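You operate a simulated robot arm through the tools that you are given. There is no shell and no other tool. Be economical: measure what you need, move in short steps, check, and stop when the job is done.

You run a simulated robot arm. Do the job below in one go: nothing can be reset, and whatever is moved stays where it is left.

Task
Pull the three plugs from the port strip, then reset the computer.
Fine: lay the plugs on the bench top by the computer; press reset once and wait for READY; the power stays on.

It is judged by the outcome, as a careful person would: the job done as asked, and still so three seconds after it is handed in. It fails if anything else is knocked over, pushed out of place, dropped, spilled or broken.

Robot
A 6-joint arm with a two-finger parallel gripper, fixed in place. Base frame: the origin is at the foot of the arm, x ahead of it, y to its left, z up. Lengths are in mm, angles in degrees, forces in N, time in s.
Its first joint turns from -166.0 to 166.0 degrees. Payload 3.91 kg.
The tool frame sits at the grasp point between the pads (the TCP): z along the fingers, y along the line on which they close. The tips reach 30 mm beyond it. The gripper opens to 110 mm. The fingers are 20 mm wide and 10 mm thick; the gripper's body (48 by 112 mm) begins 55 mm behind the TCP.
Orientation is told as [roll, pitch, yaw] about the base's x, y, z axes, in that order, counted from this pose: with the fingers straight down and closing along the base's y, the tool's x points along the base's -x, its y along +y and its z along -z.

Tools
- The arm moves only by the tool jog_arm. Its argument "commands" is a list of rows, each a list of 7 numbers: the turn, a rotation vector about the base's x, y, z in units of 5 degrees (1.0 is 5 degrees), then the shift along the base's x, y, z in units of 40 mm (1.0 is 40 mm), then the finger opening in mm, from 0 to 110. In form: [[ax, ay, az, x, y, z, gripper], ...]. A call has 1 to 8 rows; each row shifts and turns the commanded pose from where the row before left it. A call with a number of a shift or a turn outside -1 to 1 is refused whole. Rows are played at 5 a second. More than 50 mm and 8.6 degrees between two rows, or a gripper value outside its range, and nothing of the call is played. A pose out of reach is approached as far as the arm can. The call stops where the force on the tool passes 40 N (or 10 N more than at its start, if that is more) or the arm is blocked; 0.2 s more then pass. Each finger travels about 45 mm/s and halts on what it meets, pressing with about 45 N; the grip force reading is that of the motor and also rises with nothing between the fingers. The clock runs only during rows and for 0.2 s after the last one: add rows that do not move to give the fingers time. The reply holds the time, the measured pose of the TCP, the force on the tool along the base axes, the opening and the grip force, in the units named above and with some noise.
- Cameras (640 x 400 px; columns grow to the right, rows downward): "scene" is fixed at [206.6, 643.6, 1662.2]; the picture's right is [-0.90, -0.43, 0.00], its down [-0.29, 0.62, -0.73] and it looks along [0.31, -0.66, -0.68] (base axes); focal length 276 px, centre (320, 200). "wrist" rides on the gripper at [77, 7, -114] in the tool frame; the picture's right is [-0.09, 1.00, 0.00], its down [-0.80, -0.07, -0.59] and it looks along [-0.59, -0.05, 0.80] (tool axes); focal length 270 px, centre (320, 200). There is no depth. A picture from a camera that has moved, and an enlarged one, comes with that camera's place and axes in the base frame and with its lens. The place of the scene camera against the robot may be out by one fixed shift of up to 18 mm in any direction.
- snapshot(camera): a new picture of that camera. No time passes.
- slide_trunk(by): slides the trunk up (or, below 0, down) by that many mm; the arm rides with it, the base frame stays. It gives what a move gives, with no picture.
- inspect(camera, box): a new picture of the part [left, top, right, bottom] of that camera's present view, enlarged. No time passes.
- hand_in(): hands the job in; it is judged then, once.

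Work in short steps. Places have to be worked out from the pictures, the camera data and where the tool is seen: move nearer, look again, correct. Check each grasp and each placing, and mend what went wrong. You have 120 turns and 64 pictures in all, those below and enlarged ones among them. Open the gripper and draw the arm clear of the work before you hand the job in, unless the task says otherwise; then end with one line.

The tools are called after ">>>" by a JSON object that holds its "op" and its "data". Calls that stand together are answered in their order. jog_arm: Moves the arm, as the interface text tells. Its arguments: {"type":"object","properties":{"commands":{"type":"array"}},"required":["commands"]} The other tools are called the same way: slide_trunk (by) slides the trunk up or down; snapshot (camera) takes a picture; inspect (camera, box) takes an enlarged picture of a part of a camera's view; hand_in () hands the job in.

At the start:

```text
t: 0.0
position: [300.5, 265.7, 1461.0]
orientation: [0.1, 0.0, 0.0]
contact_force: [-0.1, -0.6, 0.4]
finger_gap: 109.9
finger_force: 0.1
trunk travel left (down, up): [-550.0, 60.0]
```

scene: 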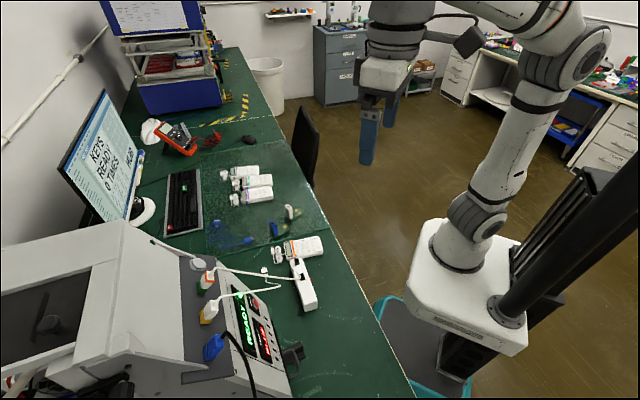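
wrist: 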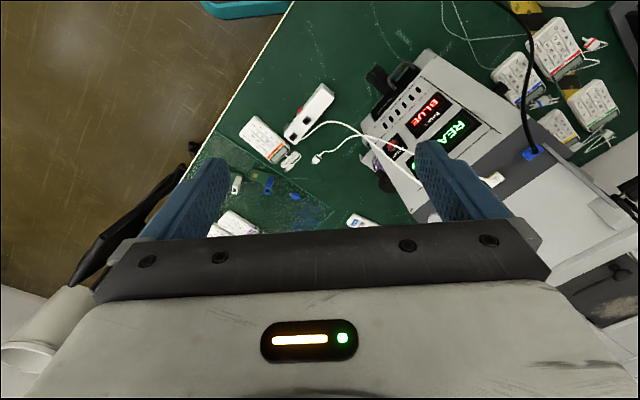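

The pictures show a computer-like machine with coloured plugs (white/orange, yellow, blue) on its sloped strip. I enlarge the scene around it first.

>>> {"op": "inspect", "data": {"camera": "scene", "box": [150, 220, 330, 400]}}

>>> {"op": "inspect", "data": {"camera": "scene", "box": [60, 80, 200, 240]}}

>>> {"op": "inspect", "data": {"camera": "wrist", "box": [340, 0, 640, 200]}}

```text
2.22 times, centred on (240, 310) of scene
camera zoom: at [206.6, 643.6, 1662.2], right [-0.9, -0.43, 0.0], down [-0.29, 0.62, -0.73], along [0.31, -0.66, -0.68], focal length 613 px, centre (498, -44)
```

zoom: 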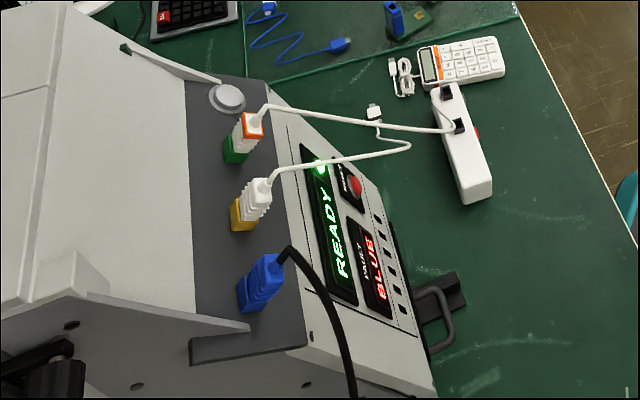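

```text
2.50 times, centred on (130, 160) of scene
camera zoom: at [206.6, 643.6, 1662.2], right [-0.9, -0.43, 0.0], down [-0.29, 0.62, -0.73], along [0.31, -0.66, -0.68], focal length 689 px, centre (795, 300)
```

zoom: 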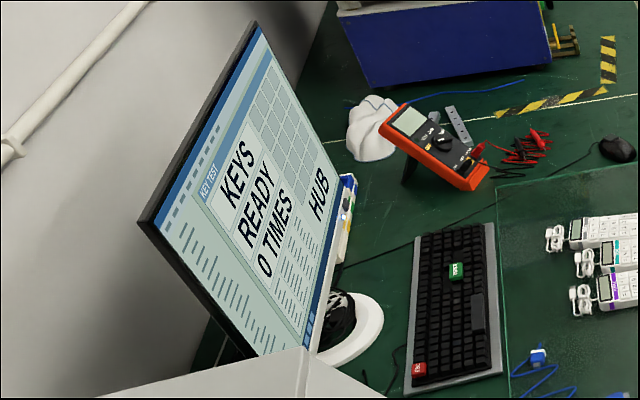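

```text
2.00 times, centred on (490, 100) of wrist
camera zoom: at [224.2, 270.6, 1576.2], right [0.09, 1.0, 0.0], down [0.8, -0.07, 0.59], along [0.59, -0.05, -0.8], focal length 541 px, centre (-20, 400)
```

zoom: 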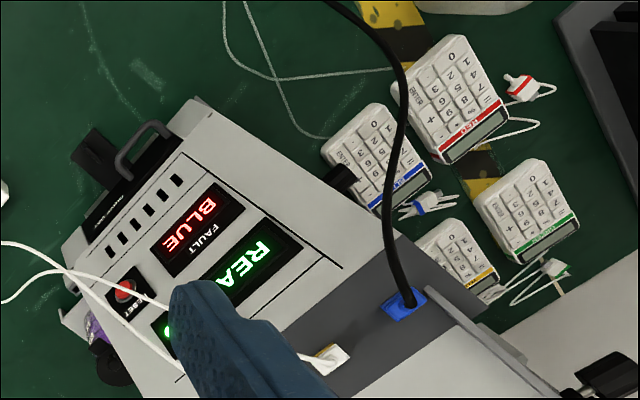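

By triangulating the two views, the ports come out near (425,561), (465,524) and (505,486) at z≈1215. The reset button is near (500,412,1000), and the bench is well below that. I stay high and move toward the strip for a closer look.

>>> {"op": "jog_arm", "data": {"commands": [[0, 0, 0, 0.2, 0.9, 0, 110], [0, 0, 0, 0.2, 0.9, 0, 110], [0, 0, 0, 0.2, 0.9, 0, 110], [0, 0, 0, 0.2, 0.9, 0, 110], [0, 0, 0, 0.2, 0.9, 0, 110]]}}

>>> {"op": "snapshot", "data": {"camera": "wrist"}}

>>> {"op": "snapshot", "data": {"camera": "scene"}}

```text
t: 1.2
position: [340.1, 444.1, 1458.2]
orientation: [0.1, 0.0, 0.0]
contact_force: [0.3, 0.1, -0.4]
finger_gap: 110.0
finger_force: 0.1
out of reach, approached as far as the arm can: row 5
trunk travel left (down, up): [-550.0, 60.0]
```

```text
58 pictures are left
camera wrist: at [263.1, 450.7, 1572.2], right [0.09, 1.0, 0.0], down [0.8, -0.07, 0.6], along [0.59, -0.05, -0.8], focal length 270 px, centre (320, 200)
```

wrist: 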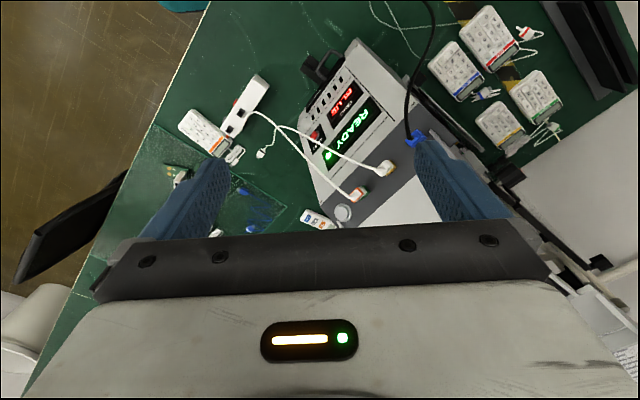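

```text
57 pictures are left
```

scene: 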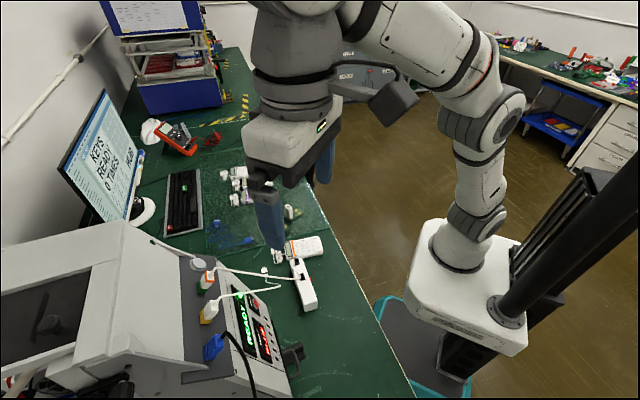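

Two wrist views agree: blue at (429,568,1216), yellow at (477,535,1212), and green/orange at (520,495,1212). The bench is at z≈800. This is near the reach limit at this height, so I raise the trunk and then go lower and farther out to look.

>>> {"op": "slide_trunk", "data": {"by": 60}}

>>> {"op": "jog_arm", "data": {"commands": [[0, 0, 0, 0, 0, -1, 110], [0, 0, 0, 0, 0, -1, 110], [0, 0, 0, 0, 0, -1, 110], [0, 0, 1, 0.5, 0.2, 0, 110], [0, 0, 1, 0.5, 0.2, 0, 110], [0, 0, 1, 0.5, 0.2, 0, 110], [0, 0, 1, 0, 0, 0, 110]]}}

>>> {"op": "snapshot", "data": {"camera": "wrist"}}

```text
t: 2.2
position: [340.9, 443.1, 1518.4]
orientation: [0.2, -0.1, -0.1]
contact_force: [-0.1, -0.4, 0.5]
finger_gap: 110.1
finger_force: 0.1
trunk travel left (down, up): [-610.0, 0.0]
```

```text
t: 3.8
position: [398.9, 467.0, 1399.0]
orientation: [0.2, -0.3, 20.1]
contact_force: [0.0, -0.1, 0.7]
finger_gap: 110.0
finger_force: 0.1
trunk travel left (down, up): [-610.0, 0.0]
```

```text
56 pictures are left
camera wrist: at [324.5, 445.5, 1513.6], right [-0.26, 0.97, 0.0], down [0.78, 0.21, 0.6], along [0.58, 0.16, -0.8], focal length 270 px, centre (320, 200)
```

wrist: 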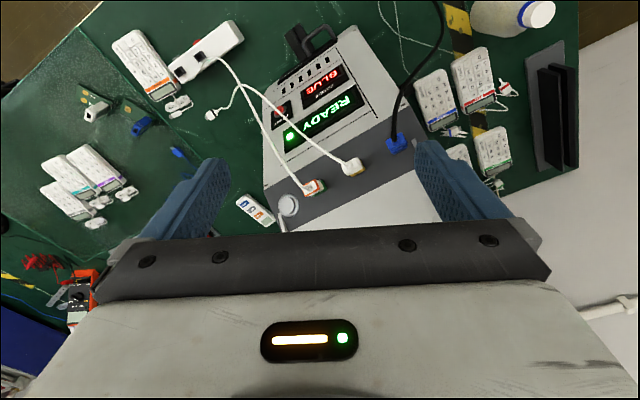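

The view is good. I enlarge the strip.

>>> {"op": "inspect", "data": {"camera": "wrist", "box": [220, 90, 440, 230]}}

>>> {"op": "inspect", "data": {"camera": "wrist", "box": [240, 10, 420, 130]}}

>>> {"op": "inspect", "data": {"camera": "scene", "box": [180, 240, 280, 400]}}

```text
2.86 times, centred on (330, 160) of wrist
camera zoom: at [324.5, 445.5, 1513.6], right [-0.26, 0.97, 0.0], down [0.78, 0.21, 0.6], along [0.58, 0.16, -0.8], focal length 772 px, centre (291, 314)
```

zoom: 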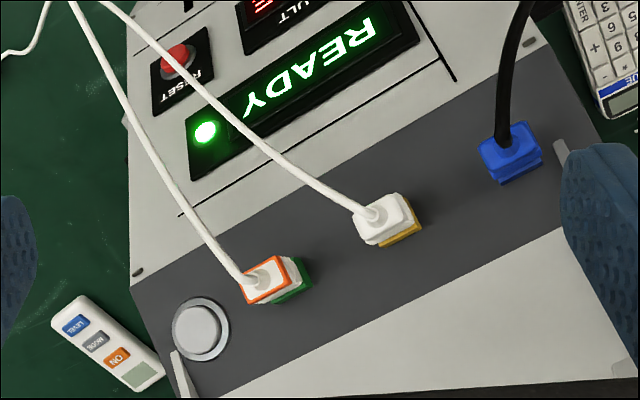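

```text
3.33 times, centred on (330, 70) of wrist
camera zoom: at [324.5, 445.5, 1513.6], right [-0.26, 0.97, 0.0], down [0.78, 0.21, 0.6], along [0.58, 0.16, -0.8], focal length 901 px, centre (287, 633)
```

zoom: 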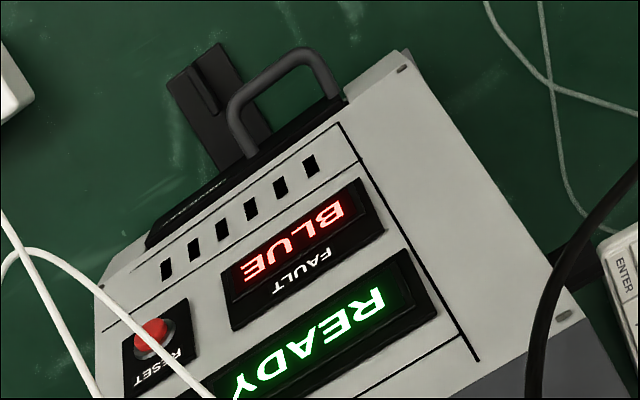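

```text
2.50 times, centred on (230, 320) of scene
camera zoom: at [206.6, 643.6, 1662.2], right [-0.9, -0.43, 0.0], down [-0.29, 0.62, -0.73], along [0.31, -0.66, -0.68], focal length 689 px, centre (545, -100)
```

zoom: 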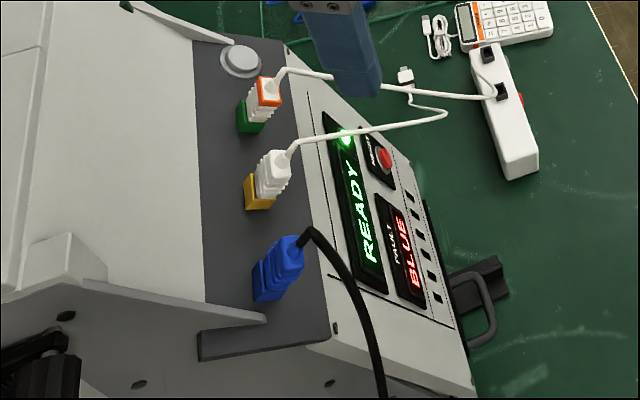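

The plugs appear to lean toward the robot by about 45°, because the strip is sloped. Their row runs along about (-0.78, 0.63). I yaw to line up with the row, then take a look while partly tilted.

>>> {"op": "jog_arm", "data": {"commands": [[0, 0, 1, 0, -0.2, -0.1, 110], [0, 0, 1, 0, -0.2, -0.1, 110], [0, 0, 1, 0, -0.2, -0.1, 110], [0, 0, 1, 0, -0.2, -0.1, 110], [0, 0, 1, 0, -0.2, -0.1, 110], [0, 0, 1, 0, -0.2, -0.1, 110], [0.777, -0.629, 0, 0, 0, 0, 110], [0.777, -0.629, 0, 0, 0, 0, 110]]}}

>>> {"op": "jog_arm", "data": {"commands": [[0.777, -0.629, 0, 0, 0, 0, 110], [0.777, -0.629, 0, 0, 0, 0, 110], [0.777, -0.629, 0, 0, 0, 0, 110]]}}

>>> {"op": "snapshot", "data": {"camera": "wrist"}}

>>> {"op": "snapshot", "data": {"camera": "scene"}}

```text
t: 5.6
position: [400.2, 418.7, 1374.4]
orientation: [0.4, -10.2, 50.0]
contact_force: [-0.9, -1.1, -0.8]
finger_gap: 109.9
finger_force: 0.0
trunk travel left (down, up): [-610.0, 0.0]
```

```text
t: 6.4
position: [399.5, 418.8, 1375.0]
orientation: [0.6, -25.3, 49.9]
contact_force: [0.1, -0.3, 0.7]
finger_gap: 110.1
finger_force: 0.1
trunk travel left (down, up): [-610.0, 0.0]
```

```text
52 pictures are left
camera wrist: at [318.8, 330.9, 1446.2], right [-0.71, 0.7, 0.05], down [0.36, 0.31, 0.88], along [0.6, 0.64, -0.47], focal length 270 px, centre (320, 200)
```

wrist: 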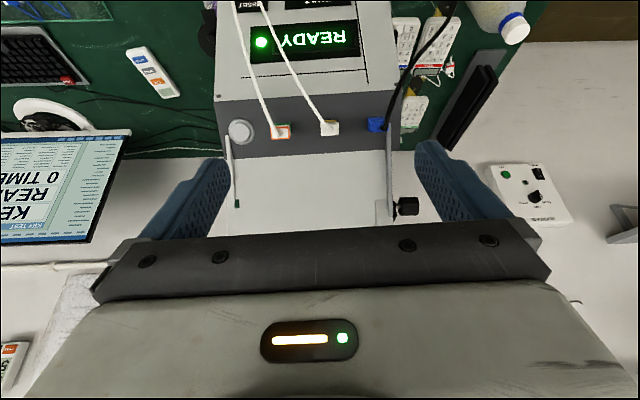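

```text
51 pictures are left
```

scene: 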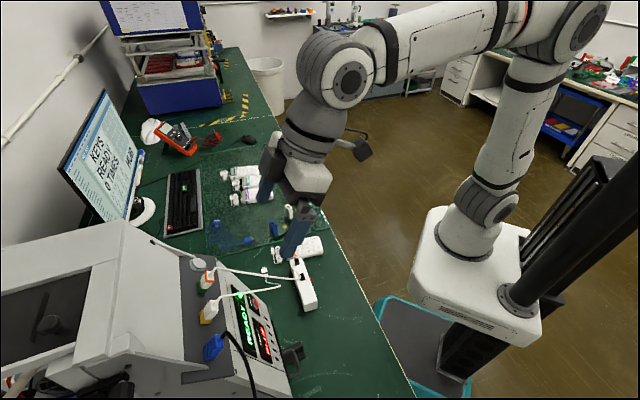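

The row now lines up with the tool's closing axis. I enlarge the ports to work out the tilt.

>>> {"op": "inspect", "data": {"camera": "wrist", "box": [210, 80, 410, 205]}}

>>> {"op": "inspect", "data": {"camera": "scene", "box": [130, 230, 290, 400]}}

```text
3.20 times, centred on (310, 142) of wrist
camera zoom: at [318.8, 330.9, 1446.2], right [-0.71, 0.7, 0.05], down [0.36, 0.31, 0.88], along [0.6, 0.64, -0.47], focal length 865 px, centre (352, 384)
```

zoom: 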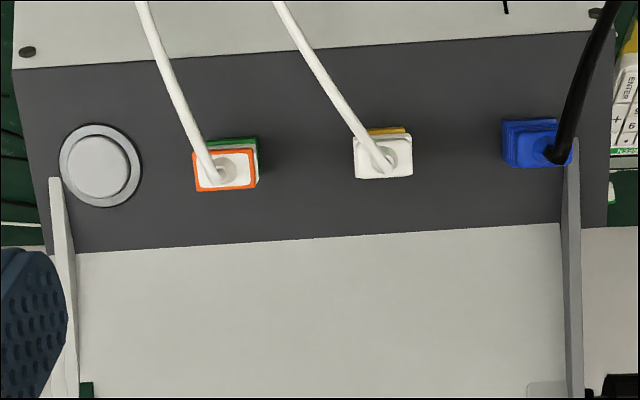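

```text
2.35 times, centred on (210, 315) of scene
camera zoom: at [206.6, 643.6, 1662.2], right [-0.9, -0.43, 0.0], down [-0.29, 0.62, -0.73], along [0.31, -0.66, -0.68], focal length 649 px, centre (579, -71)
```

zoom: 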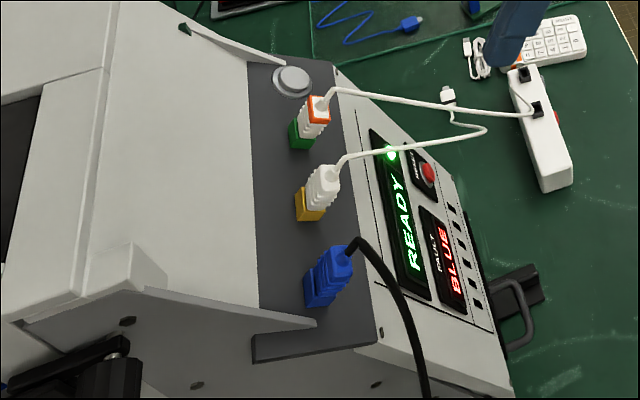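

The strip slopes about 35°. The plug tops are at roughly blue (439,576,1203), yellow (485,534,1203) and orange (533.5,491.5,1204). I tilt to 35° and move to a pre-grasp point 80 mm off the orange plug along its axis.

>>> {"op": "jog_arm", "data": {"commands": [[0.766, -0.643, 0, 0, 0, 0, 80], [0.766, -0.643, 0, 0, 0, 0, 60], [0, 0, 0, 0.65, 0.23, -0.66, 50], [0, 0, 0, 0.65, 0.23, -0.66, 40], [0, 0, 0, 0.65, 0.23, -0.66, 40], [0, 0, 0, 0.65, 0.23, -0.66, 40]]}}

>>> {"op": "snapshot", "data": {"camera": "wrist"}}

>>> {"op": "inspect", "data": {"camera": "scene", "box": [150, 180, 350, 380]}}

```text
t: 7.8
position: [506.0, 456.0, 1269.2]
orientation: [0.7, -35.2, 49.9]
contact_force: [0.1, -0.2, -0.8]
finger_gap: 40.1
finger_force: 0.0
trunk travel left (down, up): [-610.0, 0.0]
```

```text
48 pictures are left
camera wrist: at [418.4, 361.2, 1317.9], right [-0.72, 0.69, 0.06], down [0.26, 0.19, 0.95], along [0.64, 0.7, -0.32], focal length 270 px, centre (320, 200)
```

wrist: 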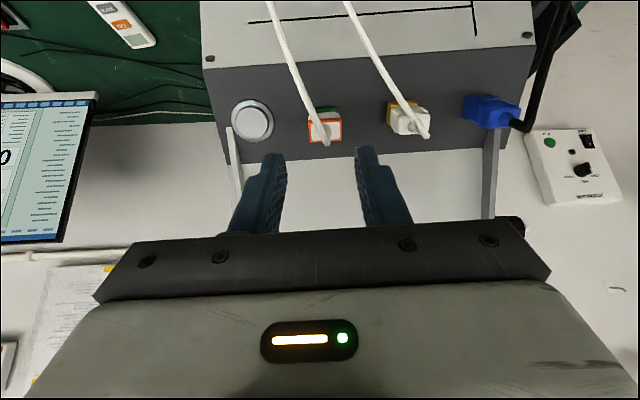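

```text
2.00 times, centred on (250, 280) of scene
camera zoom: at [206.6, 643.6, 1662.2], right [-0.9, -0.43, 0.0], down [-0.29, 0.62, -0.73], along [0.31, -0.66, -0.68], focal length 551 px, centre (460, 40)
```

zoom: 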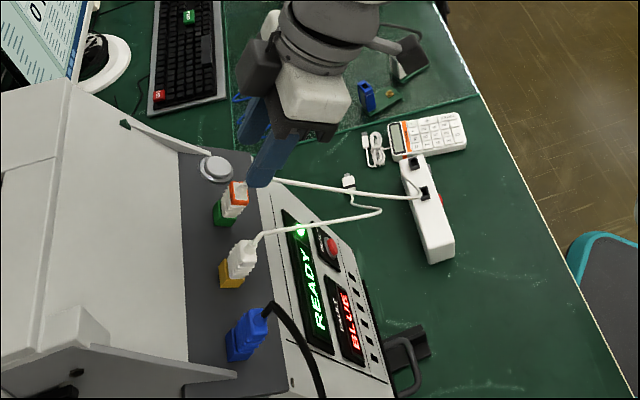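

The tool axis passes within about 4 mm of the orange plug. I enlarge to refine that before moving in.

>>> {"op": "inspect", "data": {"camera": "wrist", "box": [260, 80, 400, 168]}}

```text
4.55 times, centred on (330, 124) of wrist
camera zoom: at [418.4, 361.2, 1317.9], right [-0.72, 0.69, 0.06], down [0.26, 0.19, 0.95], along [0.64, 0.7, -0.32], focal length 1229 px, centre (274, 546)
```

zoom: 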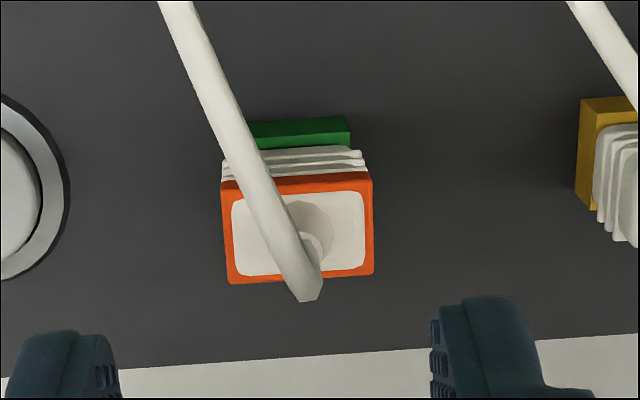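

The plug is 24.9 by 16 mm and 3.9 mm off in +tool y. The white body is about 19 mm long and the port about 10 mm. I correct and advance 64 mm along the axis, gripper open 40.

>>> {"op": "jog_arm", "data": {"commands": [[0, 0, 0, -0.06, 0.08, 0.02, 40], [0, 0, 0, 0.2, 0.235, -0.437, 40], [0, 0, 0, 0.2, 0.235, -0.437, 40], [0, 0, 0, 0.19, 0.232, -0.437, 40]]}}

>>> {"op": "inspect", "data": {"camera": "wrist", "box": [240, 80, 400, 220]}}

```text
t: 8.8
position: [525.4, 487.4, 1216.1]
orientation: [0.7, -35.1, 49.8]
contact_force: [0.0, 0.0, -0.8]
finger_gap: 40.3
finger_force: 0.0
trunk travel left (down, up): [-610.0, 0.0]
```

```text
2.86 times, centred on (320, 150) of wrist
camera zoom: at [438.5, 392.9, 1266.0], right [-0.72, 0.69, 0.06], down [0.26, 0.19, 0.95], along [0.64, 0.7, -0.32], focal length 772 px, centre (320, 343)
```

zoom: 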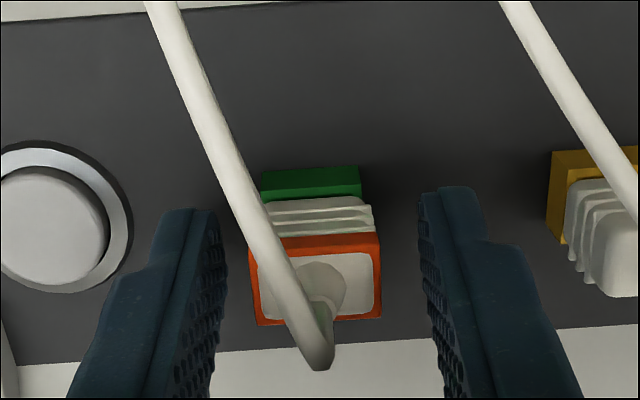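

The fingers straddle the plug evenly, with the tips at the plug/port junction. I close.

>>> {"op": "jog_arm", "data": {"commands": [[0, 0, 0, 0, 0, 0, 15], [0, 0, 0, 0, 0, 0, 15], [0, 0, 0, 0, 0, 0, 15]]}}

```text
t: 9.6
position: [525.7, 486.4, 1217.1]
orientation: [0.6, -35.2, 49.8]
contact_force: [3.7, -2.5, 0.1]
finger_gap: 20.6
finger_force: 45.0
trunk travel left (down, up): [-610.0, 0.0]
```

The grip holds at 20.6 mm and 45 N. I pull out along the axis.

>>> {"op": "jog_arm", "data": {"commands": [[0, 0, 0, -0.09, -0.11, 0.205, 15], [0, 0, 0, -0.09, -0.11, 0.205, 15], [0, 0, 0, -0.09, -0.11, 0.205, 15], [0, 0, 0, -0.09, -0.11, 0.205, 15]]}}

>>> {"op": "snapshot", "data": {"camera": "wrist"}}

```text
t: 10.6
position: [510.2, 470.7, 1250.7]
orientation: [0.7, -35.0, 49.9]
contact_force: [0.0, 0.7, 0.3]
finger_gap: 20.4
finger_force: 35.9
trunk travel left (down, up): [-610.0, 0.0]
```

```text
44 pictures are left
camera wrist: at [423.3, 374.3, 1299.5], right [-0.72, 0.69, 0.06], down [0.26, 0.19, 0.95], along [0.64, 0.7, -0.32], focal length 270 px, centre (320, 200)
```

wrist: 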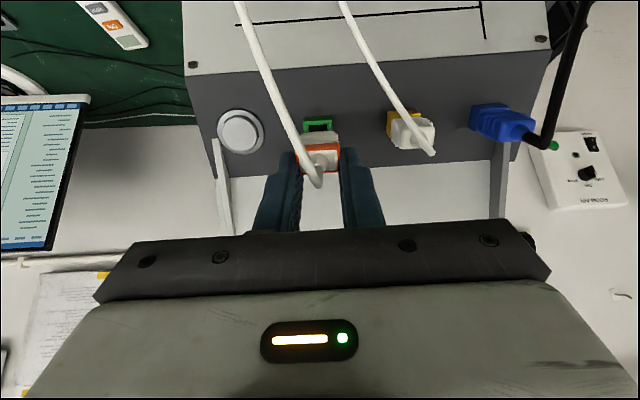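

The orange plug is out and held. I carry it clear of the machine to the +x/-y side, over open bench, before lowering.

>>> {"op": "jog_arm", "data": {"commands": [[0, 0, 0, -0.2, -0.3, 0.2, 15], [0, 0, 0, 0.4, -0.8, 0, 15], [0, 0, 0, 0.4, -0.8, 0, 15], [0, 0, 0, 0.4, -0.8, 0, 15], [0, 0, 0, 0.4, -0.8, 0, 15], [0, 0, 0, 0.4, -0.8, 0, 15]]}}

>>> {"op": "snapshot", "data": {"camera": "wrist"}}

>>> {"op": "snapshot", "data": {"camera": "scene"}}

```text
t: 12.0
position: [581.8, 296.7, 1256.7]
orientation: [0.6, -35.2, 49.7]
contact_force: [-0.5, -0.9, 1.0]
finger_gap: 20.2
finger_force: 44.4
trunk travel left (down, up): [-610.0, 0.0]
```

```text
43 pictures are left
camera wrist: at [495.2, 201.3, 1306.6], right [-0.72, 0.69, 0.06], down [0.26, 0.19, 0.95], along [0.64, 0.7, -0.32], focal length 270 px, centre (320, 200)
```

wrist: 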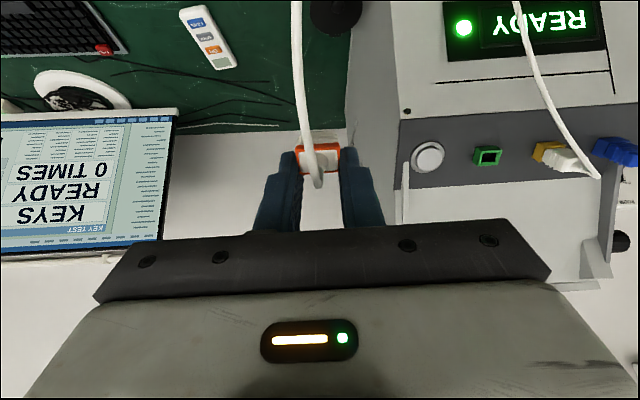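

```text
42 pictures are left
```

scene: 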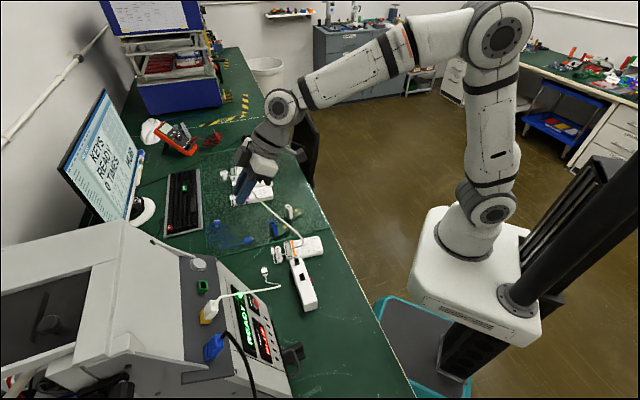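

The path is clear and the elbow stays high. I shift to about (600,300) and lower the trunk over the open bench patch.

>>> {"op": "jog_arm", "data": {"commands": [[0, 0, 0, 0.45, 0.08, 0, 15]]}}

>>> {"op": "slide_trunk", "data": {"by": -370}}

>>> {"op": "snapshot", "data": {"camera": "wrist"}}

>>> {"op": "snapshot", "data": {"camera": "scene"}}

```text
t: 12.4
position: [601.1, 303.0, 1256.7]
orientation: [0.8, -35.1, 50.0]
contact_force: [1.4, 0.2, -0.7]
finger_gap: 20.0
finger_force: 45.2
trunk travel left (down, up): [-610.0, 0.0]
```

```text
t: 16.0
position: [600.0, 300.9, 887.4]
orientation: [0.7, -35.2, 49.9]
contact_force: [0.4, 0.0, 0.5]
finger_gap: 20.3
finger_force: 45.1
trunk travel left (down, up): [-240.0, 370.0]
```

```text
41 pictures are left
camera wrist: at [512.6, 205.5, 937.2], right [-0.72, 0.69, 0.06], down [0.26, 0.19, 0.95], along [0.64, 0.7, -0.32], focal length 270 px, centre (320, 200)
```

wrist: 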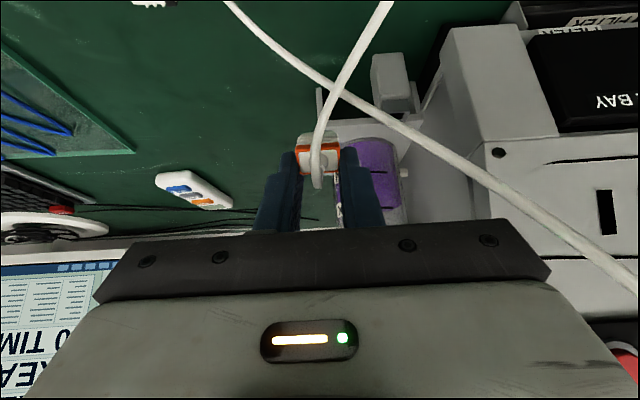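

```text
40 pictures are left
```

scene: 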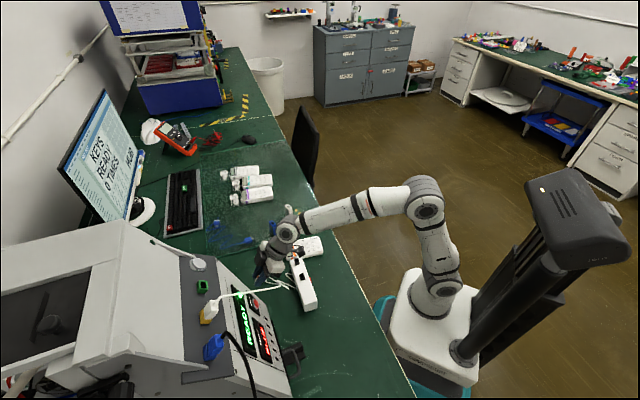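

A purple part is mounted on the machine's left side, well clear of the plug. I reduce the tilt so the wrist camera clears the hub, then descend part way.

>>> {"op": "jog_arm", "data": {"commands": [[-0.766, 0.643, 0, 0, -0.1, 0, 15], [-0.766, 0.643, 0, 0, -0.1, 0, 15], [-0.766, 0.643, 0, 0, -0.1, 0, 15], [0, 0, 0, 0, 0, -0.5, 15], [0, 0, 0, 0, 0, -0.5, 15], [0, 0, 0, 0, 0, -0.5, 15]]}}

>>> {"op": "snapshot", "data": {"camera": "wrist"}}

>>> {"op": "inspect", "data": {"camera": "scene", "box": [210, 200, 350, 320]}}

```text
t: 17.4
position: [599.9, 289.5, 826.1]
orientation: [0.6, -20.2, 50.0]
contact_force: [-1.1, 0.9, 0.5]
finger_gap: 20.2
finger_force: 45.1
trunk travel left (down, up): [-240.0, 370.0]
```

```text
39 pictures are left
camera wrist: at [523.9, 206.3, 908.0], right [-0.71, 0.7, 0.04], down [0.41, 0.37, 0.83], along [0.57, 0.61, -0.55], focal length 270 px, centre (320, 200)
```

wrist: 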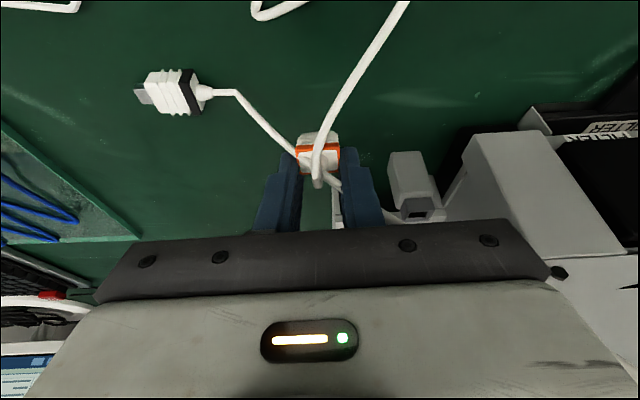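

```text
3.33 times, centred on (280, 260) of scene
camera zoom: at [206.6, 643.6, 1662.2], right [-0.9, -0.43, 0.0], down [-0.29, 0.62, -0.73], along [0.31, -0.66, -0.68], focal length 919 px, centre (453, 0)
```

zoom: 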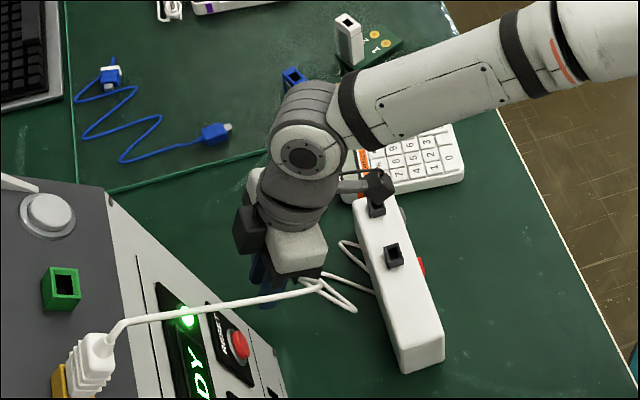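

The yellow plug's cable lies just beyond the fingers. I shift about 40 mm toward the hub side, over clear bench, and descend gently.

>>> {"op": "jog_arm", "data": {"commands": [[0, 0, 0, -0.4, -0.9, 0, 15], [0, 0, 0, 0, 0, -0.3, 15], [0, 0, 0, 0, 0, -0.2, 15]]}}

>>> {"op": "snapshot", "data": {"camera": "wrist"}}

```text
t: 18.2
position: [584.1, 254.4, 807.4]
orientation: [0.7, -20.2, 49.9]
contact_force: [-1.0, -0.3, -0.1]
finger_gap: 20.1
finger_force: 45.3
trunk travel left (down, up): [-240.0, 370.0]
```

```text
37 pictures are left
camera wrist: at [507.3, 170.6, 888.8], right [-0.71, 0.7, 0.04], down [0.41, 0.37, 0.83], along [0.57, 0.61, -0.55], focal length 270 px, centre (320, 200)
```

wrist: 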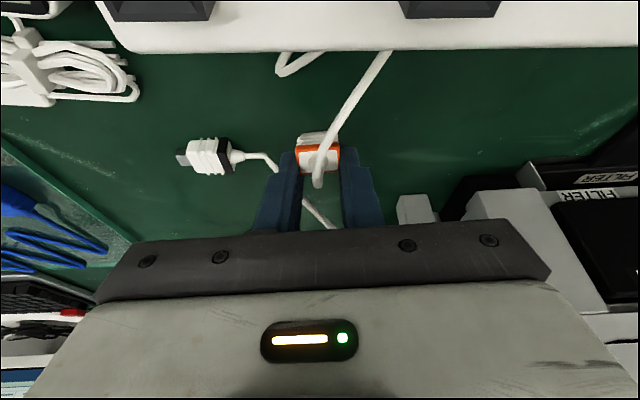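

I keep descending in small steps and watch the force.

>>> {"op": "jog_arm", "data": {"commands": [[0, 0, 0, 0, 0, -0.12, 15], [0, 0, 0, 0, 0, -0.12, 15]]}}

>>> {"op": "inspect", "data": {"camera": "wrist", "box": [240, 80, 400, 200]}}

```text
t: 18.8
position: [583.4, 252.7, 797.8]
orientation: [0.6, -20.3, 49.9]
contact_force: [0.7, -0.5, 2.2]
finger_gap: 20.2
finger_force: 44.8
trunk travel left (down, up): [-240.0, 370.0]
```

```text
3.33 times, centred on (320, 140) of wrist
camera zoom: at [507.4, 170.9, 879.4], right [-0.71, 0.7, 0.04], down [0.41, 0.37, 0.83], along [0.57, 0.61, -0.55], focal length 901 px, centre (320, 400)
```

zoom: 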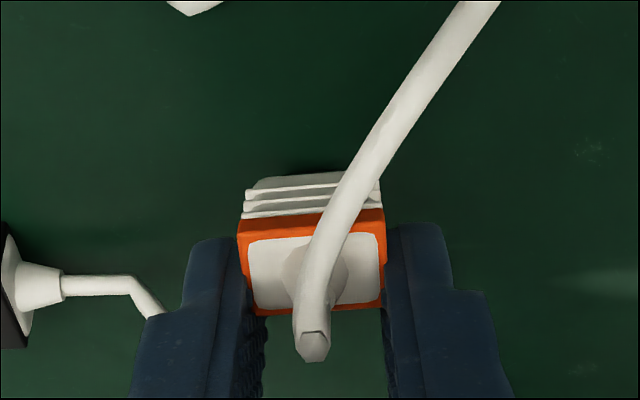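

>>> {"op": "jog_arm", "data": {"commands": [[0, 0, 0, 0, 0, -0.08, 15]]}}

```text
t: 19.2
position: [584.6, 253.3, 797.8]
orientation: [0.5, -20.5, 49.9]
contact_force: [0.2, -1.6, 17.3]
finger_gap: 20.2
finger_force: 45.1
trunk travel left (down, up): [-240.0, 370.0]
```

The plug touches the bench (17 N). I ease up 2 mm and open slowly to lay it down.

>>> {"op": "jog_arm", "data": {"commands": [[0, 0, 0, 0, 0, 0.06, 15], [0, 0, 0, 0, 0, 0, 24], [0, 0, 0, 0, 0, 0, 36], [0, 0, 0, 0, 0, 0, 40], [0, 0, 0, 0, 0, 0, 40]]}}

>>> {"op": "snapshot", "data": {"camera": "wrist"}}

```text
t: 20.4
position: [584.5, 253.2, 796.9]
orientation: [0.7, -20.2, 49.9]
contact_force: [-0.7, 0.0, -0.5]
finger_gap: 40.0
finger_force: 0.1
trunk travel left (down, up): [-240.0, 370.0]
```

```text
35 pictures are left
camera wrist: at [507.4, 170.9, 878.5], right [-0.71, 0.7, 0.04], down [0.41, 0.37, 0.83], along [0.57, 0.61, -0.55], focal length 270 px, centre (320, 200)
```

wrist: 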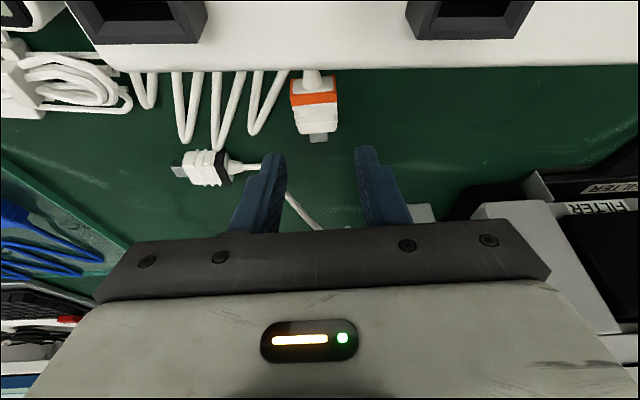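

The orange plug lies flat on the bench. I rise straight up and ride the trunk back up for the yellow plug.

>>> {"op": "jog_arm", "data": {"commands": [[0, 0, 0, 0, -0.2, 0.8, 40], [0, 0, 0, 0, 0, 1, 40], [0, 0, 0, 0, 0, 1, 40]]}}

>>> {"op": "slide_trunk", "data": {"by": 370}}

>>> {"op": "jog_arm", "data": {"commands": [[0.766, -0.643, 0, -0.7, 0.7, 0, 40], [0.766, -0.643, 0, -0.7, 0.7, 0, 40], [0.766, -0.643, 0, -0.7, 0.7, 0, 40], [0, 0, 0, -0.6, 0.7, 0, 40]]}}

>>> {"op": "snapshot", "data": {"camera": "wrist"}}

```text
t: 21.2
position: [582.2, 246.0, 910.5]
orientation: [0.7, -20.1, 50.0]
contact_force: [0.1, 0.1, 0.5]
finger_gap: 39.9
finger_force: 0.0
trunk travel left (down, up): [-240.0, 370.0]
```

```text
t: 24.8
position: [583.4, 245.8, 1280.2]
orientation: [0.6, -20.2, 49.9]
contact_force: [0.6, -0.4, 0.7]
finger_gap: 40.0
finger_force: 0.1
trunk travel left (down, up): [-610.0, 0.0]
```

```text
t: 25.8
position: [475.4, 359.2, 1280.6]
orientation: [0.7, -35.1, 49.8]
contact_force: [-0.2, -0.2, 0.0]
finger_gap: 40.1
finger_force: 0.0
trunk travel left (down, up): [-610.0, 0.0]
```

```text
34 pictures are left
camera wrist: at [387.7, 264.4, 1330.0], right [-0.72, 0.69, 0.06], down [0.26, 0.19, 0.95], along [0.64, 0.7, -0.32], focal length 270 px, centre (320, 200)
```

wrist: 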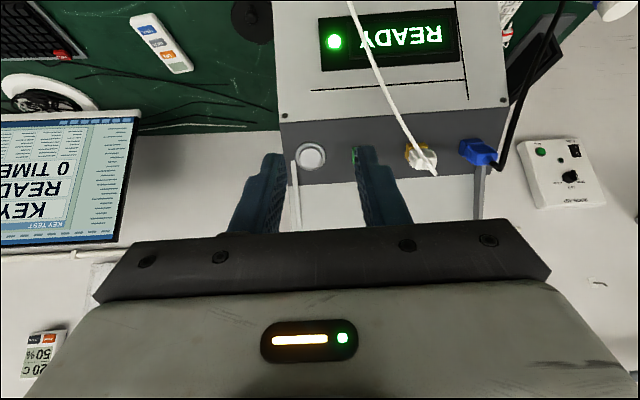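

The machine looks undisturbed. The yellow grasp pose should be the orange one shifted by (-47.5, 42.5, 0). I arc over to its pre-grasp point so the fingers clear the cable.

>>> {"op": "jog_arm", "data": {"commands": [[0, 0, 0, -0.13, 0.8, 0.8, 40], [0, 0, 0, -0.13, 0.9, 0.3, 40], [0, 0, 0, -0.13, 0.9, -0.3, 40], [0, 0, 0, -0.17, 0.9, -0.9, 40]]}}

>>> {"op": "inspect", "data": {"camera": "wrist", "box": [240, 80, 400, 180]}}

```text
refused: row 4 steps farther than a row can; nothing moved
```

```text
4.00 times, centred on (320, 130) of wrist
camera zoom: at [387.7, 264.4, 1330.0], right [-0.72, 0.69, 0.06], down [0.26, 0.19, 0.95], along [0.64, 0.7, -0.32], focal length 1081 px, centre (320, 480)
```

zoom: 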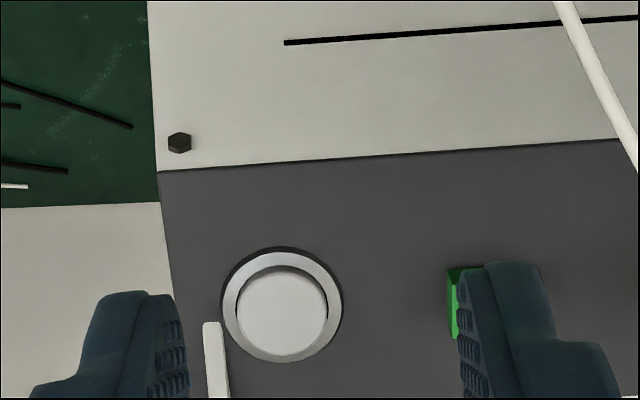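

The last step was too long, so I split it.

>>> {"op": "jog_arm", "data": {"commands": [[0, 0, 0, -0.13, 0.8, 0.8, 40], [0, 0, 0, -0.13, 0.9, 0.3, 40], [0, 0, 0, -0.13, 0.9, -0.3, 40], [0, 0, 0, -0.13, 0.8, -0.4, 40], [0, 0, 0, -0.04, 0.1, -0.5, 40]]}}

>>> {"op": "inspect", "data": {"camera": "wrist", "box": [240, 80, 400, 180]}}

```text
t: 27.0
position: [452.6, 498.3, 1275.9]
orientation: [0.7, -35.2, 49.8]
contact_force: [0.5, -0.1, -0.7]
finger_gap: 40.2
finger_force: 0.0
trunk travel left (down, up): [-610.0, 0.0]
```

```text
4.00 times, centred on (320, 130) of wrist
camera zoom: at [365.3, 402.8, 1325.6], right [-0.72, 0.69, 0.06], down [0.26, 0.19, 0.95], along [0.64, 0.7, -0.32], focal length 1081 px, centre (320, 480)
```

zoom: 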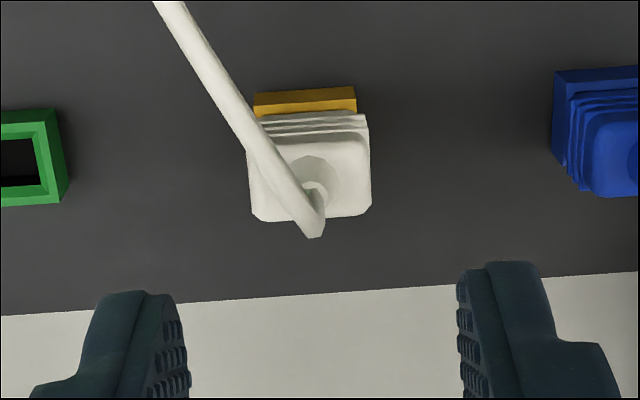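

The yellow plug is centred within 2.5 mm and about 8 mm farther along the axis than orange was. I advance with that correction and close.

>>> {"op": "jog_arm", "data": {"commands": [[0, 0, 0, 0.24, 0.256, -0.486, 40], [0, 0, 0, 0.24, 0.256, -0.486, 40], [0, 0, 0, 0.24, 0.256, -0.486, 40]]}}

>>> {"op": "inspect", "data": {"camera": "wrist", "box": [240, 80, 400, 200]}}

```text
t: 27.8
position: [483.0, 528.7, 1215.7]
orientation: [0.7, -35.0, 49.9]
contact_force: [0.6, 0.2, 0.6]
finger_gap: 40.1
finger_force: 0.0
trunk travel left (down, up): [-610.0, 0.0]
```

```text
3.33 times, centred on (320, 140) of wrist
camera zoom: at [395.0, 433.2, 1266.1], right [-0.72, 0.69, 0.06], down [0.26, 0.19, 0.95], along [0.64, 0.7, -0.32], focal length 901 px, centre (320, 400)
```

zoom: 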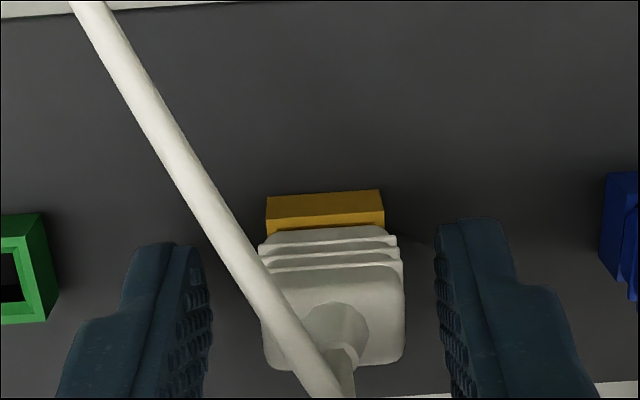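

The plug sits 2 mm toward +tool y, so I shift, close, and check.

>>> {"op": "jog_arm", "data": {"commands": [[0, 0, 0, -0.037, 0.032, 0, 40], [0, 0, 0, 0, 0, 0, 15], [0, 0, 0, 0, 0, 0, 15], [0, 0, 0, 0, 0, 0, 15]]}}

>>> {"op": "jog_arm", "data": {"commands": [[0, 0, 0, -0.09, -0.11, 0.205, 15], [0, 0, 0, -0.09, -0.11, 0.205, 15], [0, 0, 0, -0.09, -0.11, 0.205, 15], [0, 0, 0, -0.09, -0.11, 0.205, 15], [0, 0, 0, -0.18, -0.22, 0.41, 15]]}}

>>> {"op": "snapshot", "data": {"camera": "wrist"}}

```text
t: 28.8
position: [480.0, 529.2, 1217.1]
orientation: [0.7, -35.2, 49.8]
contact_force: [2.4, -2.2, -0.6]
finger_gap: 20.9
finger_force: 44.8
trunk travel left (down, up): [-610.0, 0.0]
```

```text
t: 30.0
position: [457.9, 502.5, 1267.4]
orientation: [0.7, -35.2, 49.8]
contact_force: [0.1, -1.1, -0.6]
finger_gap: 20.8
finger_force: 45.1
trunk travel left (down, up): [-610.0, 0.0]
```

```text
30 pictures are left
camera wrist: at [369.9, 406.6, 1316.8], right [-0.72, 0.69, 0.06], down [0.26, 0.19, 0.95], along [0.64, 0.7, -0.32], focal length 270 px, centre (320, 200)
```

wrist: 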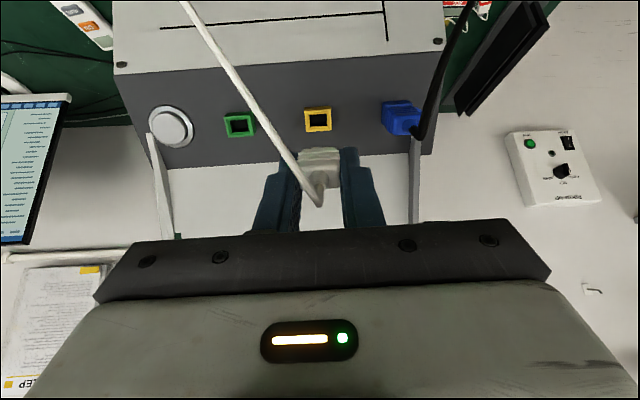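

The yellow plug is out. I carry it the same way and lower it at about (600,290), clear of the orange one.

>>> {"op": "jog_arm", "data": {"commands": [[0, 0, 0, -0.1, -0.4, 0.2, 15], [0, 0, 0, 0.5, -0.7, 0, 15], [0, 0, 0, 0.52, -0.7, 0, 15], [0, 0, 0, 0.52, -0.7, 0, 15], [0, 0, 0, 0.52, -0.7, 0, 15], [-0.766, 0.643, 0, 0.52, -0.7, 0, 15], [-0.766, 0.643, 0, 0.52, -0.7, 0, 15], [-0.766, 0.643, 0, 0.54, -0.7, 0, 15]]}}

>>> {"op": "slide_trunk", "data": {"by": -370}}

>>> {"op": "snapshot", "data": {"camera": "wrist"}}

```text
t: 31.8
position: [600.9, 290.2, 1274.9]
orientation: [0.7, -20.0, 49.8]
contact_force: [0.0, 0.6, -0.1]
finger_gap: 20.7
finger_force: 45.1
trunk travel left (down, up): [-610.0, 0.0]
```

```text
t: 35.3
position: [599.2, 291.6, 904.5]
orientation: [0.7, -20.2, 49.9]
contact_force: [0.0, -0.6, -0.5]
finger_gap: 20.3
finger_force: 45.3
trunk travel left (down, up): [-240.0, 370.0]
```

```text
29 pictures are left
camera wrist: at [523.5, 209.3, 986.3], right [-0.71, 0.7, 0.04], down [0.41, 0.37, 0.83], along [0.57, 0.61, -0.55], focal length 270 px, centre (320, 200)
```

wrist: 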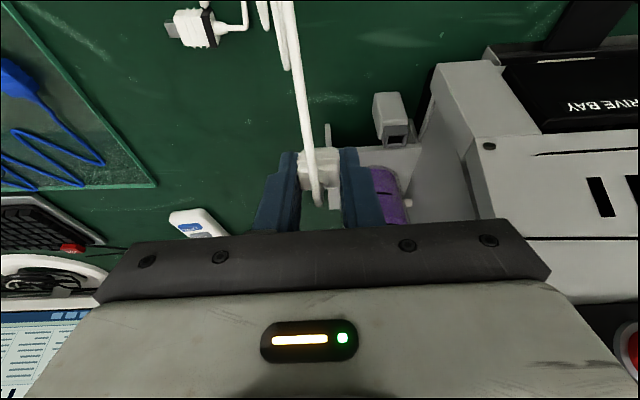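

The landing spot is clear, with the purple fixture about 60 mm beyond. I descend to near the bench.

>>> {"op": "jog_arm", "data": {"commands": [[0, 0, 0, -0.1, -0.2, -0.9, 15], [0, 0, 0, 0, 0, -0.9, 15], [0, 0, 0, 0, 0, -0.6, 15], [0, 0, 0, 0, 0, -0.1, 15]]}}

>>> {"op": "snapshot", "data": {"camera": "wrist"}}

```text
t: 36.3
position: [597.5, 283.7, 804.4]
orientation: [0.7, -20.2, 49.9]
contact_force: [0.7, 0.5, -1.0]
finger_gap: 21.0
finger_force: 44.8
trunk travel left (down, up): [-240.0, 370.0]
```

```text
28 pictures are left
camera wrist: at [519.8, 201.8, 886.3], right [-0.71, 0.7, 0.04], down [0.41, 0.37, 0.83], along [0.57, 0.61, -0.55], focal length 270 px, centre (320, 200)
```

wrist: 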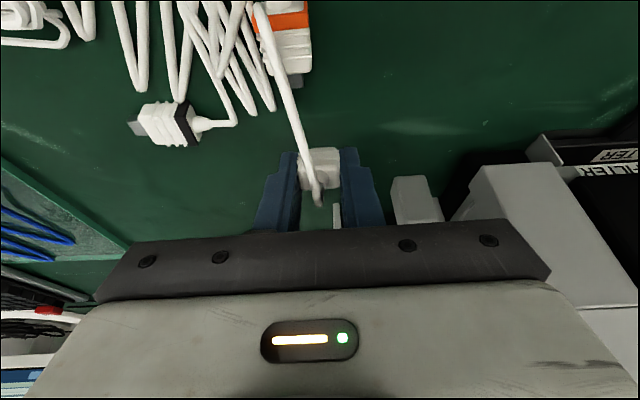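

>>> {"op": "jog_arm", "data": {"commands": [[0, 0, 0, 0, 0, -0.12, 15], [0, 0, 0, 0, 0, -0.08, 15]]}}

```text
t: 36.9
position: [595.2, 284.6, 796.9]
orientation: [0.7, -20.1, 50.0]
contact_force: [-0.4, 0.4, -0.2]
finger_gap: 20.8
finger_force: 44.4
trunk travel left (down, up): [-240.0, 370.0]
```

>>> {"op": "jog_arm", "data": {"commands": [[0, 0, 0, 0, 0, -0.08, 15]]}}

```text
t: 37.3
position: [596.2, 284.1, 792.9]
orientation: [0.7, -20.2, 49.9]
contact_force: [-0.7, 0.6, 0.1]
finger_gap: 20.8
finger_force: 44.6
trunk travel left (down, up): [-240.0, 370.0]
```

No contact yet, so I step down a little more.

>>> {"op": "jog_arm", "data": {"commands": [[0, 0, 0, 0, 0, -0.08, 15]]}}

```text
t: 37.7
position: [594.7, 284.3, 790.2]
orientation: [0.7, -20.1, 49.9]
contact_force: [-1.1, 0.2, -0.1]
finger_gap: 20.7
finger_force: 45.0
trunk travel left (down, up): [-240.0, 370.0]
```

>>> {"op": "inspect", "data": {"camera": "wrist", "box": [240, 80, 400, 200]}}

```text
3.33 times, centred on (320, 140) of wrist
camera zoom: at [519.4, 201.0, 871.9], right [-0.71, 0.7, 0.04], down [0.41, 0.37, 0.83], along [0.57, 0.61, -0.55], focal length 901 px, centre (320, 400)
```

zoom: 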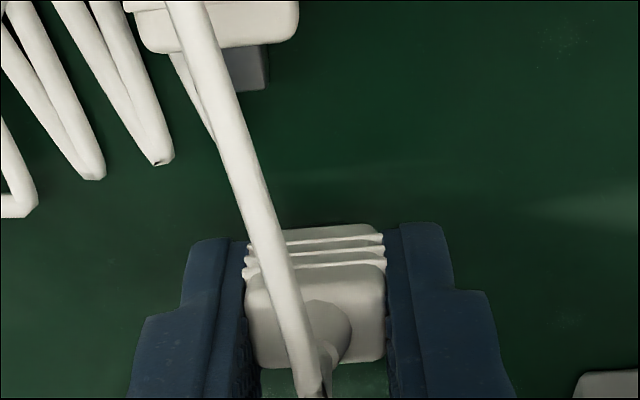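

>>> {"op": "jog_arm", "data": {"commands": [[0, 0, 0, 0, 0, -0.08, 15]]}}

```text
t: 38.1
position: [594.8, 283.6, 787.1]
orientation: [0.7, -20.3, 49.9]
contact_force: [0.4, -0.4, 1.1]
finger_gap: 20.7
finger_force: 44.8
trunk travel left (down, up): [-240.0, 370.0]
```

The readings suggest first touch. I open slowly.

>>> {"op": "jog_arm", "data": {"commands": [[0, 0, 0, 0, 0, 0, 24], [0, 0, 0, 0, 0, 0, 32], [0, 0, 0, 0, 0, 0, 40], [0, 0, 0, 0, 0, 0, 40]]}}

>>> {"op": "snapshot", "data": {"camera": "wrist"}}

```text
t: 39.1
position: [595.0, 283.8, 787.7]
orientation: [0.6, -20.2, 49.9]
contact_force: [-0.2, -0.8, 0.7]
finger_gap: 40.0
finger_force: 0.2
trunk travel left (down, up): [-240.0, 370.0]
```

```text
26 pictures are left
camera wrist: at [519.4, 201.0, 868.9], right [-0.71, 0.7, 0.04], down [0.41, 0.37, 0.83], along [0.57, 0.61, -0.55], focal length 270 px, centre (320, 200)
```

wrist: 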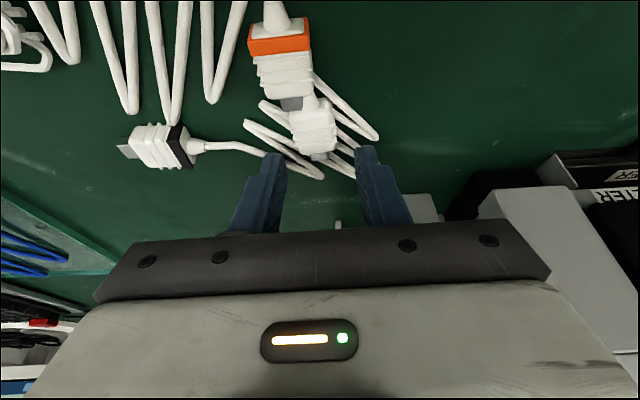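

The yellow plug lies flat on the bench next to the orange one. I go back up and over to the blue plug's pre-grasp point.

>>> {"op": "jog_arm", "data": {"commands": [[0, 0, 0, 0, -0.2, 0.8, 40], [0, 0, 0, 0, 0, 1, 40], [0, 0, 0, 0, 0, 1, 40]]}}

>>> {"op": "slide_trunk", "data": {"by": 370}}

>>> {"op": "jog_arm", "data": {"commands": [[0.766, -0.643, 0, -0.7, 0.6, 0, 40], [0.766, -0.643, 0, -0.7, 0.6, 0.3, 40], [0.766, -0.643, 0, -0.7, 0.6, 0.4, 40], [0, 0, 0, -0.7, 0.8, 0.2, 40], [0, 0, 0, -0.7, 0.8, 0, 40], [0, 0, 0, -0.7, 0.8, 0, 40], [0, 0, 0, -0.35, 0.8, 0, 40]]}}

>>> {"op": "snapshot", "data": {"camera": "wrist"}}

```text
t: 39.9
position: [596.0, 276.5, 900.1]
orientation: [0.7, -20.2, 49.9]
contact_force: [0.1, 0.2, -1.4]
finger_gap: 40.2
finger_force: 0.1
trunk travel left (down, up): [-240.0, 370.0]
```

```text
t: 43.5
position: [595.4, 277.1, 1269.0]
orientation: [0.8, -20.2, 49.8]
contact_force: [0.7, 0.2, -0.1]
finger_gap: 40.2
finger_force: 0.2
trunk travel left (down, up): [-610.0, 0.0]
```

```text
t: 45.1
position: [413.9, 477.1, 1305.5]
orientation: [0.8, -35.2, 49.8]
contact_force: [0.1, -0.7, 0.0]
finger_gap: 39.9
finger_force: 0.0
trunk travel left (down, up): [-610.0, 0.0]
```

```text
25 pictures are left
camera wrist: at [325.8, 382.2, 1355.1], right [-0.72, 0.69, 0.06], down [0.26, 0.19, 0.95], along [0.64, 0.7, -0.32], focal length 270 px, centre (320, 200)
```

wrist: 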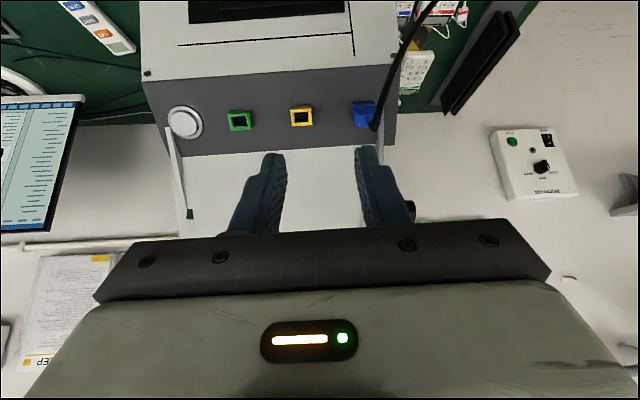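

I move to the blue plug's pre-grasp point and look closely at the cable and the side rib.

>>> {"op": "jog_arm", "data": {"commands": [[0, 0, 0, -0.06, 0.8, -0.2, 40], [0, 0, 0, -0.06, 0.8, -0.55, 40]]}}

>>> {"op": "inspect", "data": {"camera": "wrist", "box": [240, 60, 440, 190]}}

>>> {"op": "inspect", "data": {"camera": "scene", "box": [160, 290, 280, 400]}}

```text
t: 45.7
position: [409.1, 542.4, 1274.4]
orientation: [0.7, -35.1, 49.8]
contact_force: [0.1, -0.3, -0.4]
finger_gap: 39.9
finger_force: 0.1
trunk travel left (down, up): [-610.0, 0.0]
```

```text
3.08 times, centred on (340, 125) of wrist
camera zoom: at [322.4, 447.0, 1325.5], right [-0.72, 0.69, 0.06], down [0.26, 0.19, 0.95], along [0.64, 0.7, -0.32], focal length 832 px, centre (258, 431)
```

zoom: 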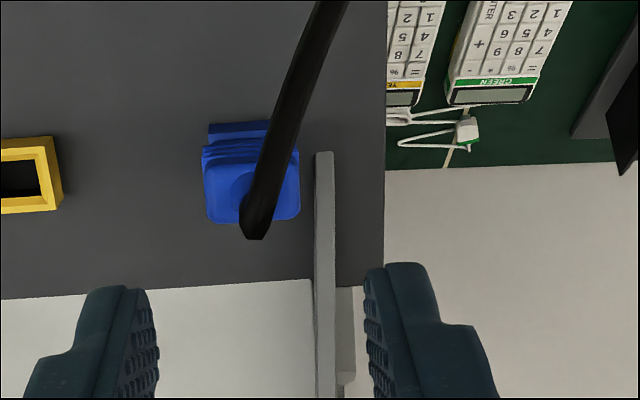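

```text
3.64 times, centred on (220, 345) of scene
camera zoom: at [206.6, 643.6, 1662.2], right [-0.9, -0.43, 0.0], down [-0.29, 0.62, -0.73], along [0.31, -0.66, -0.68], focal length 1002 px, centre (684, -327)
```

zoom: 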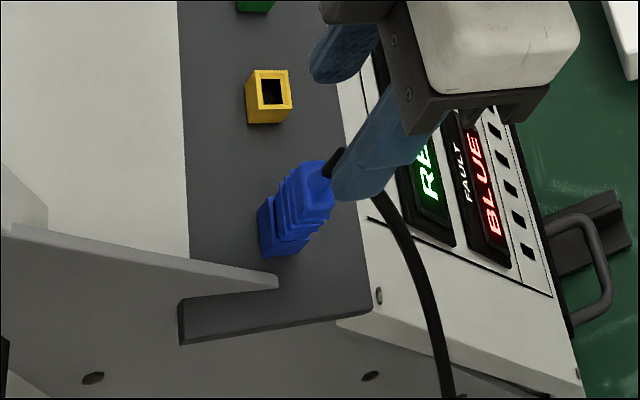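

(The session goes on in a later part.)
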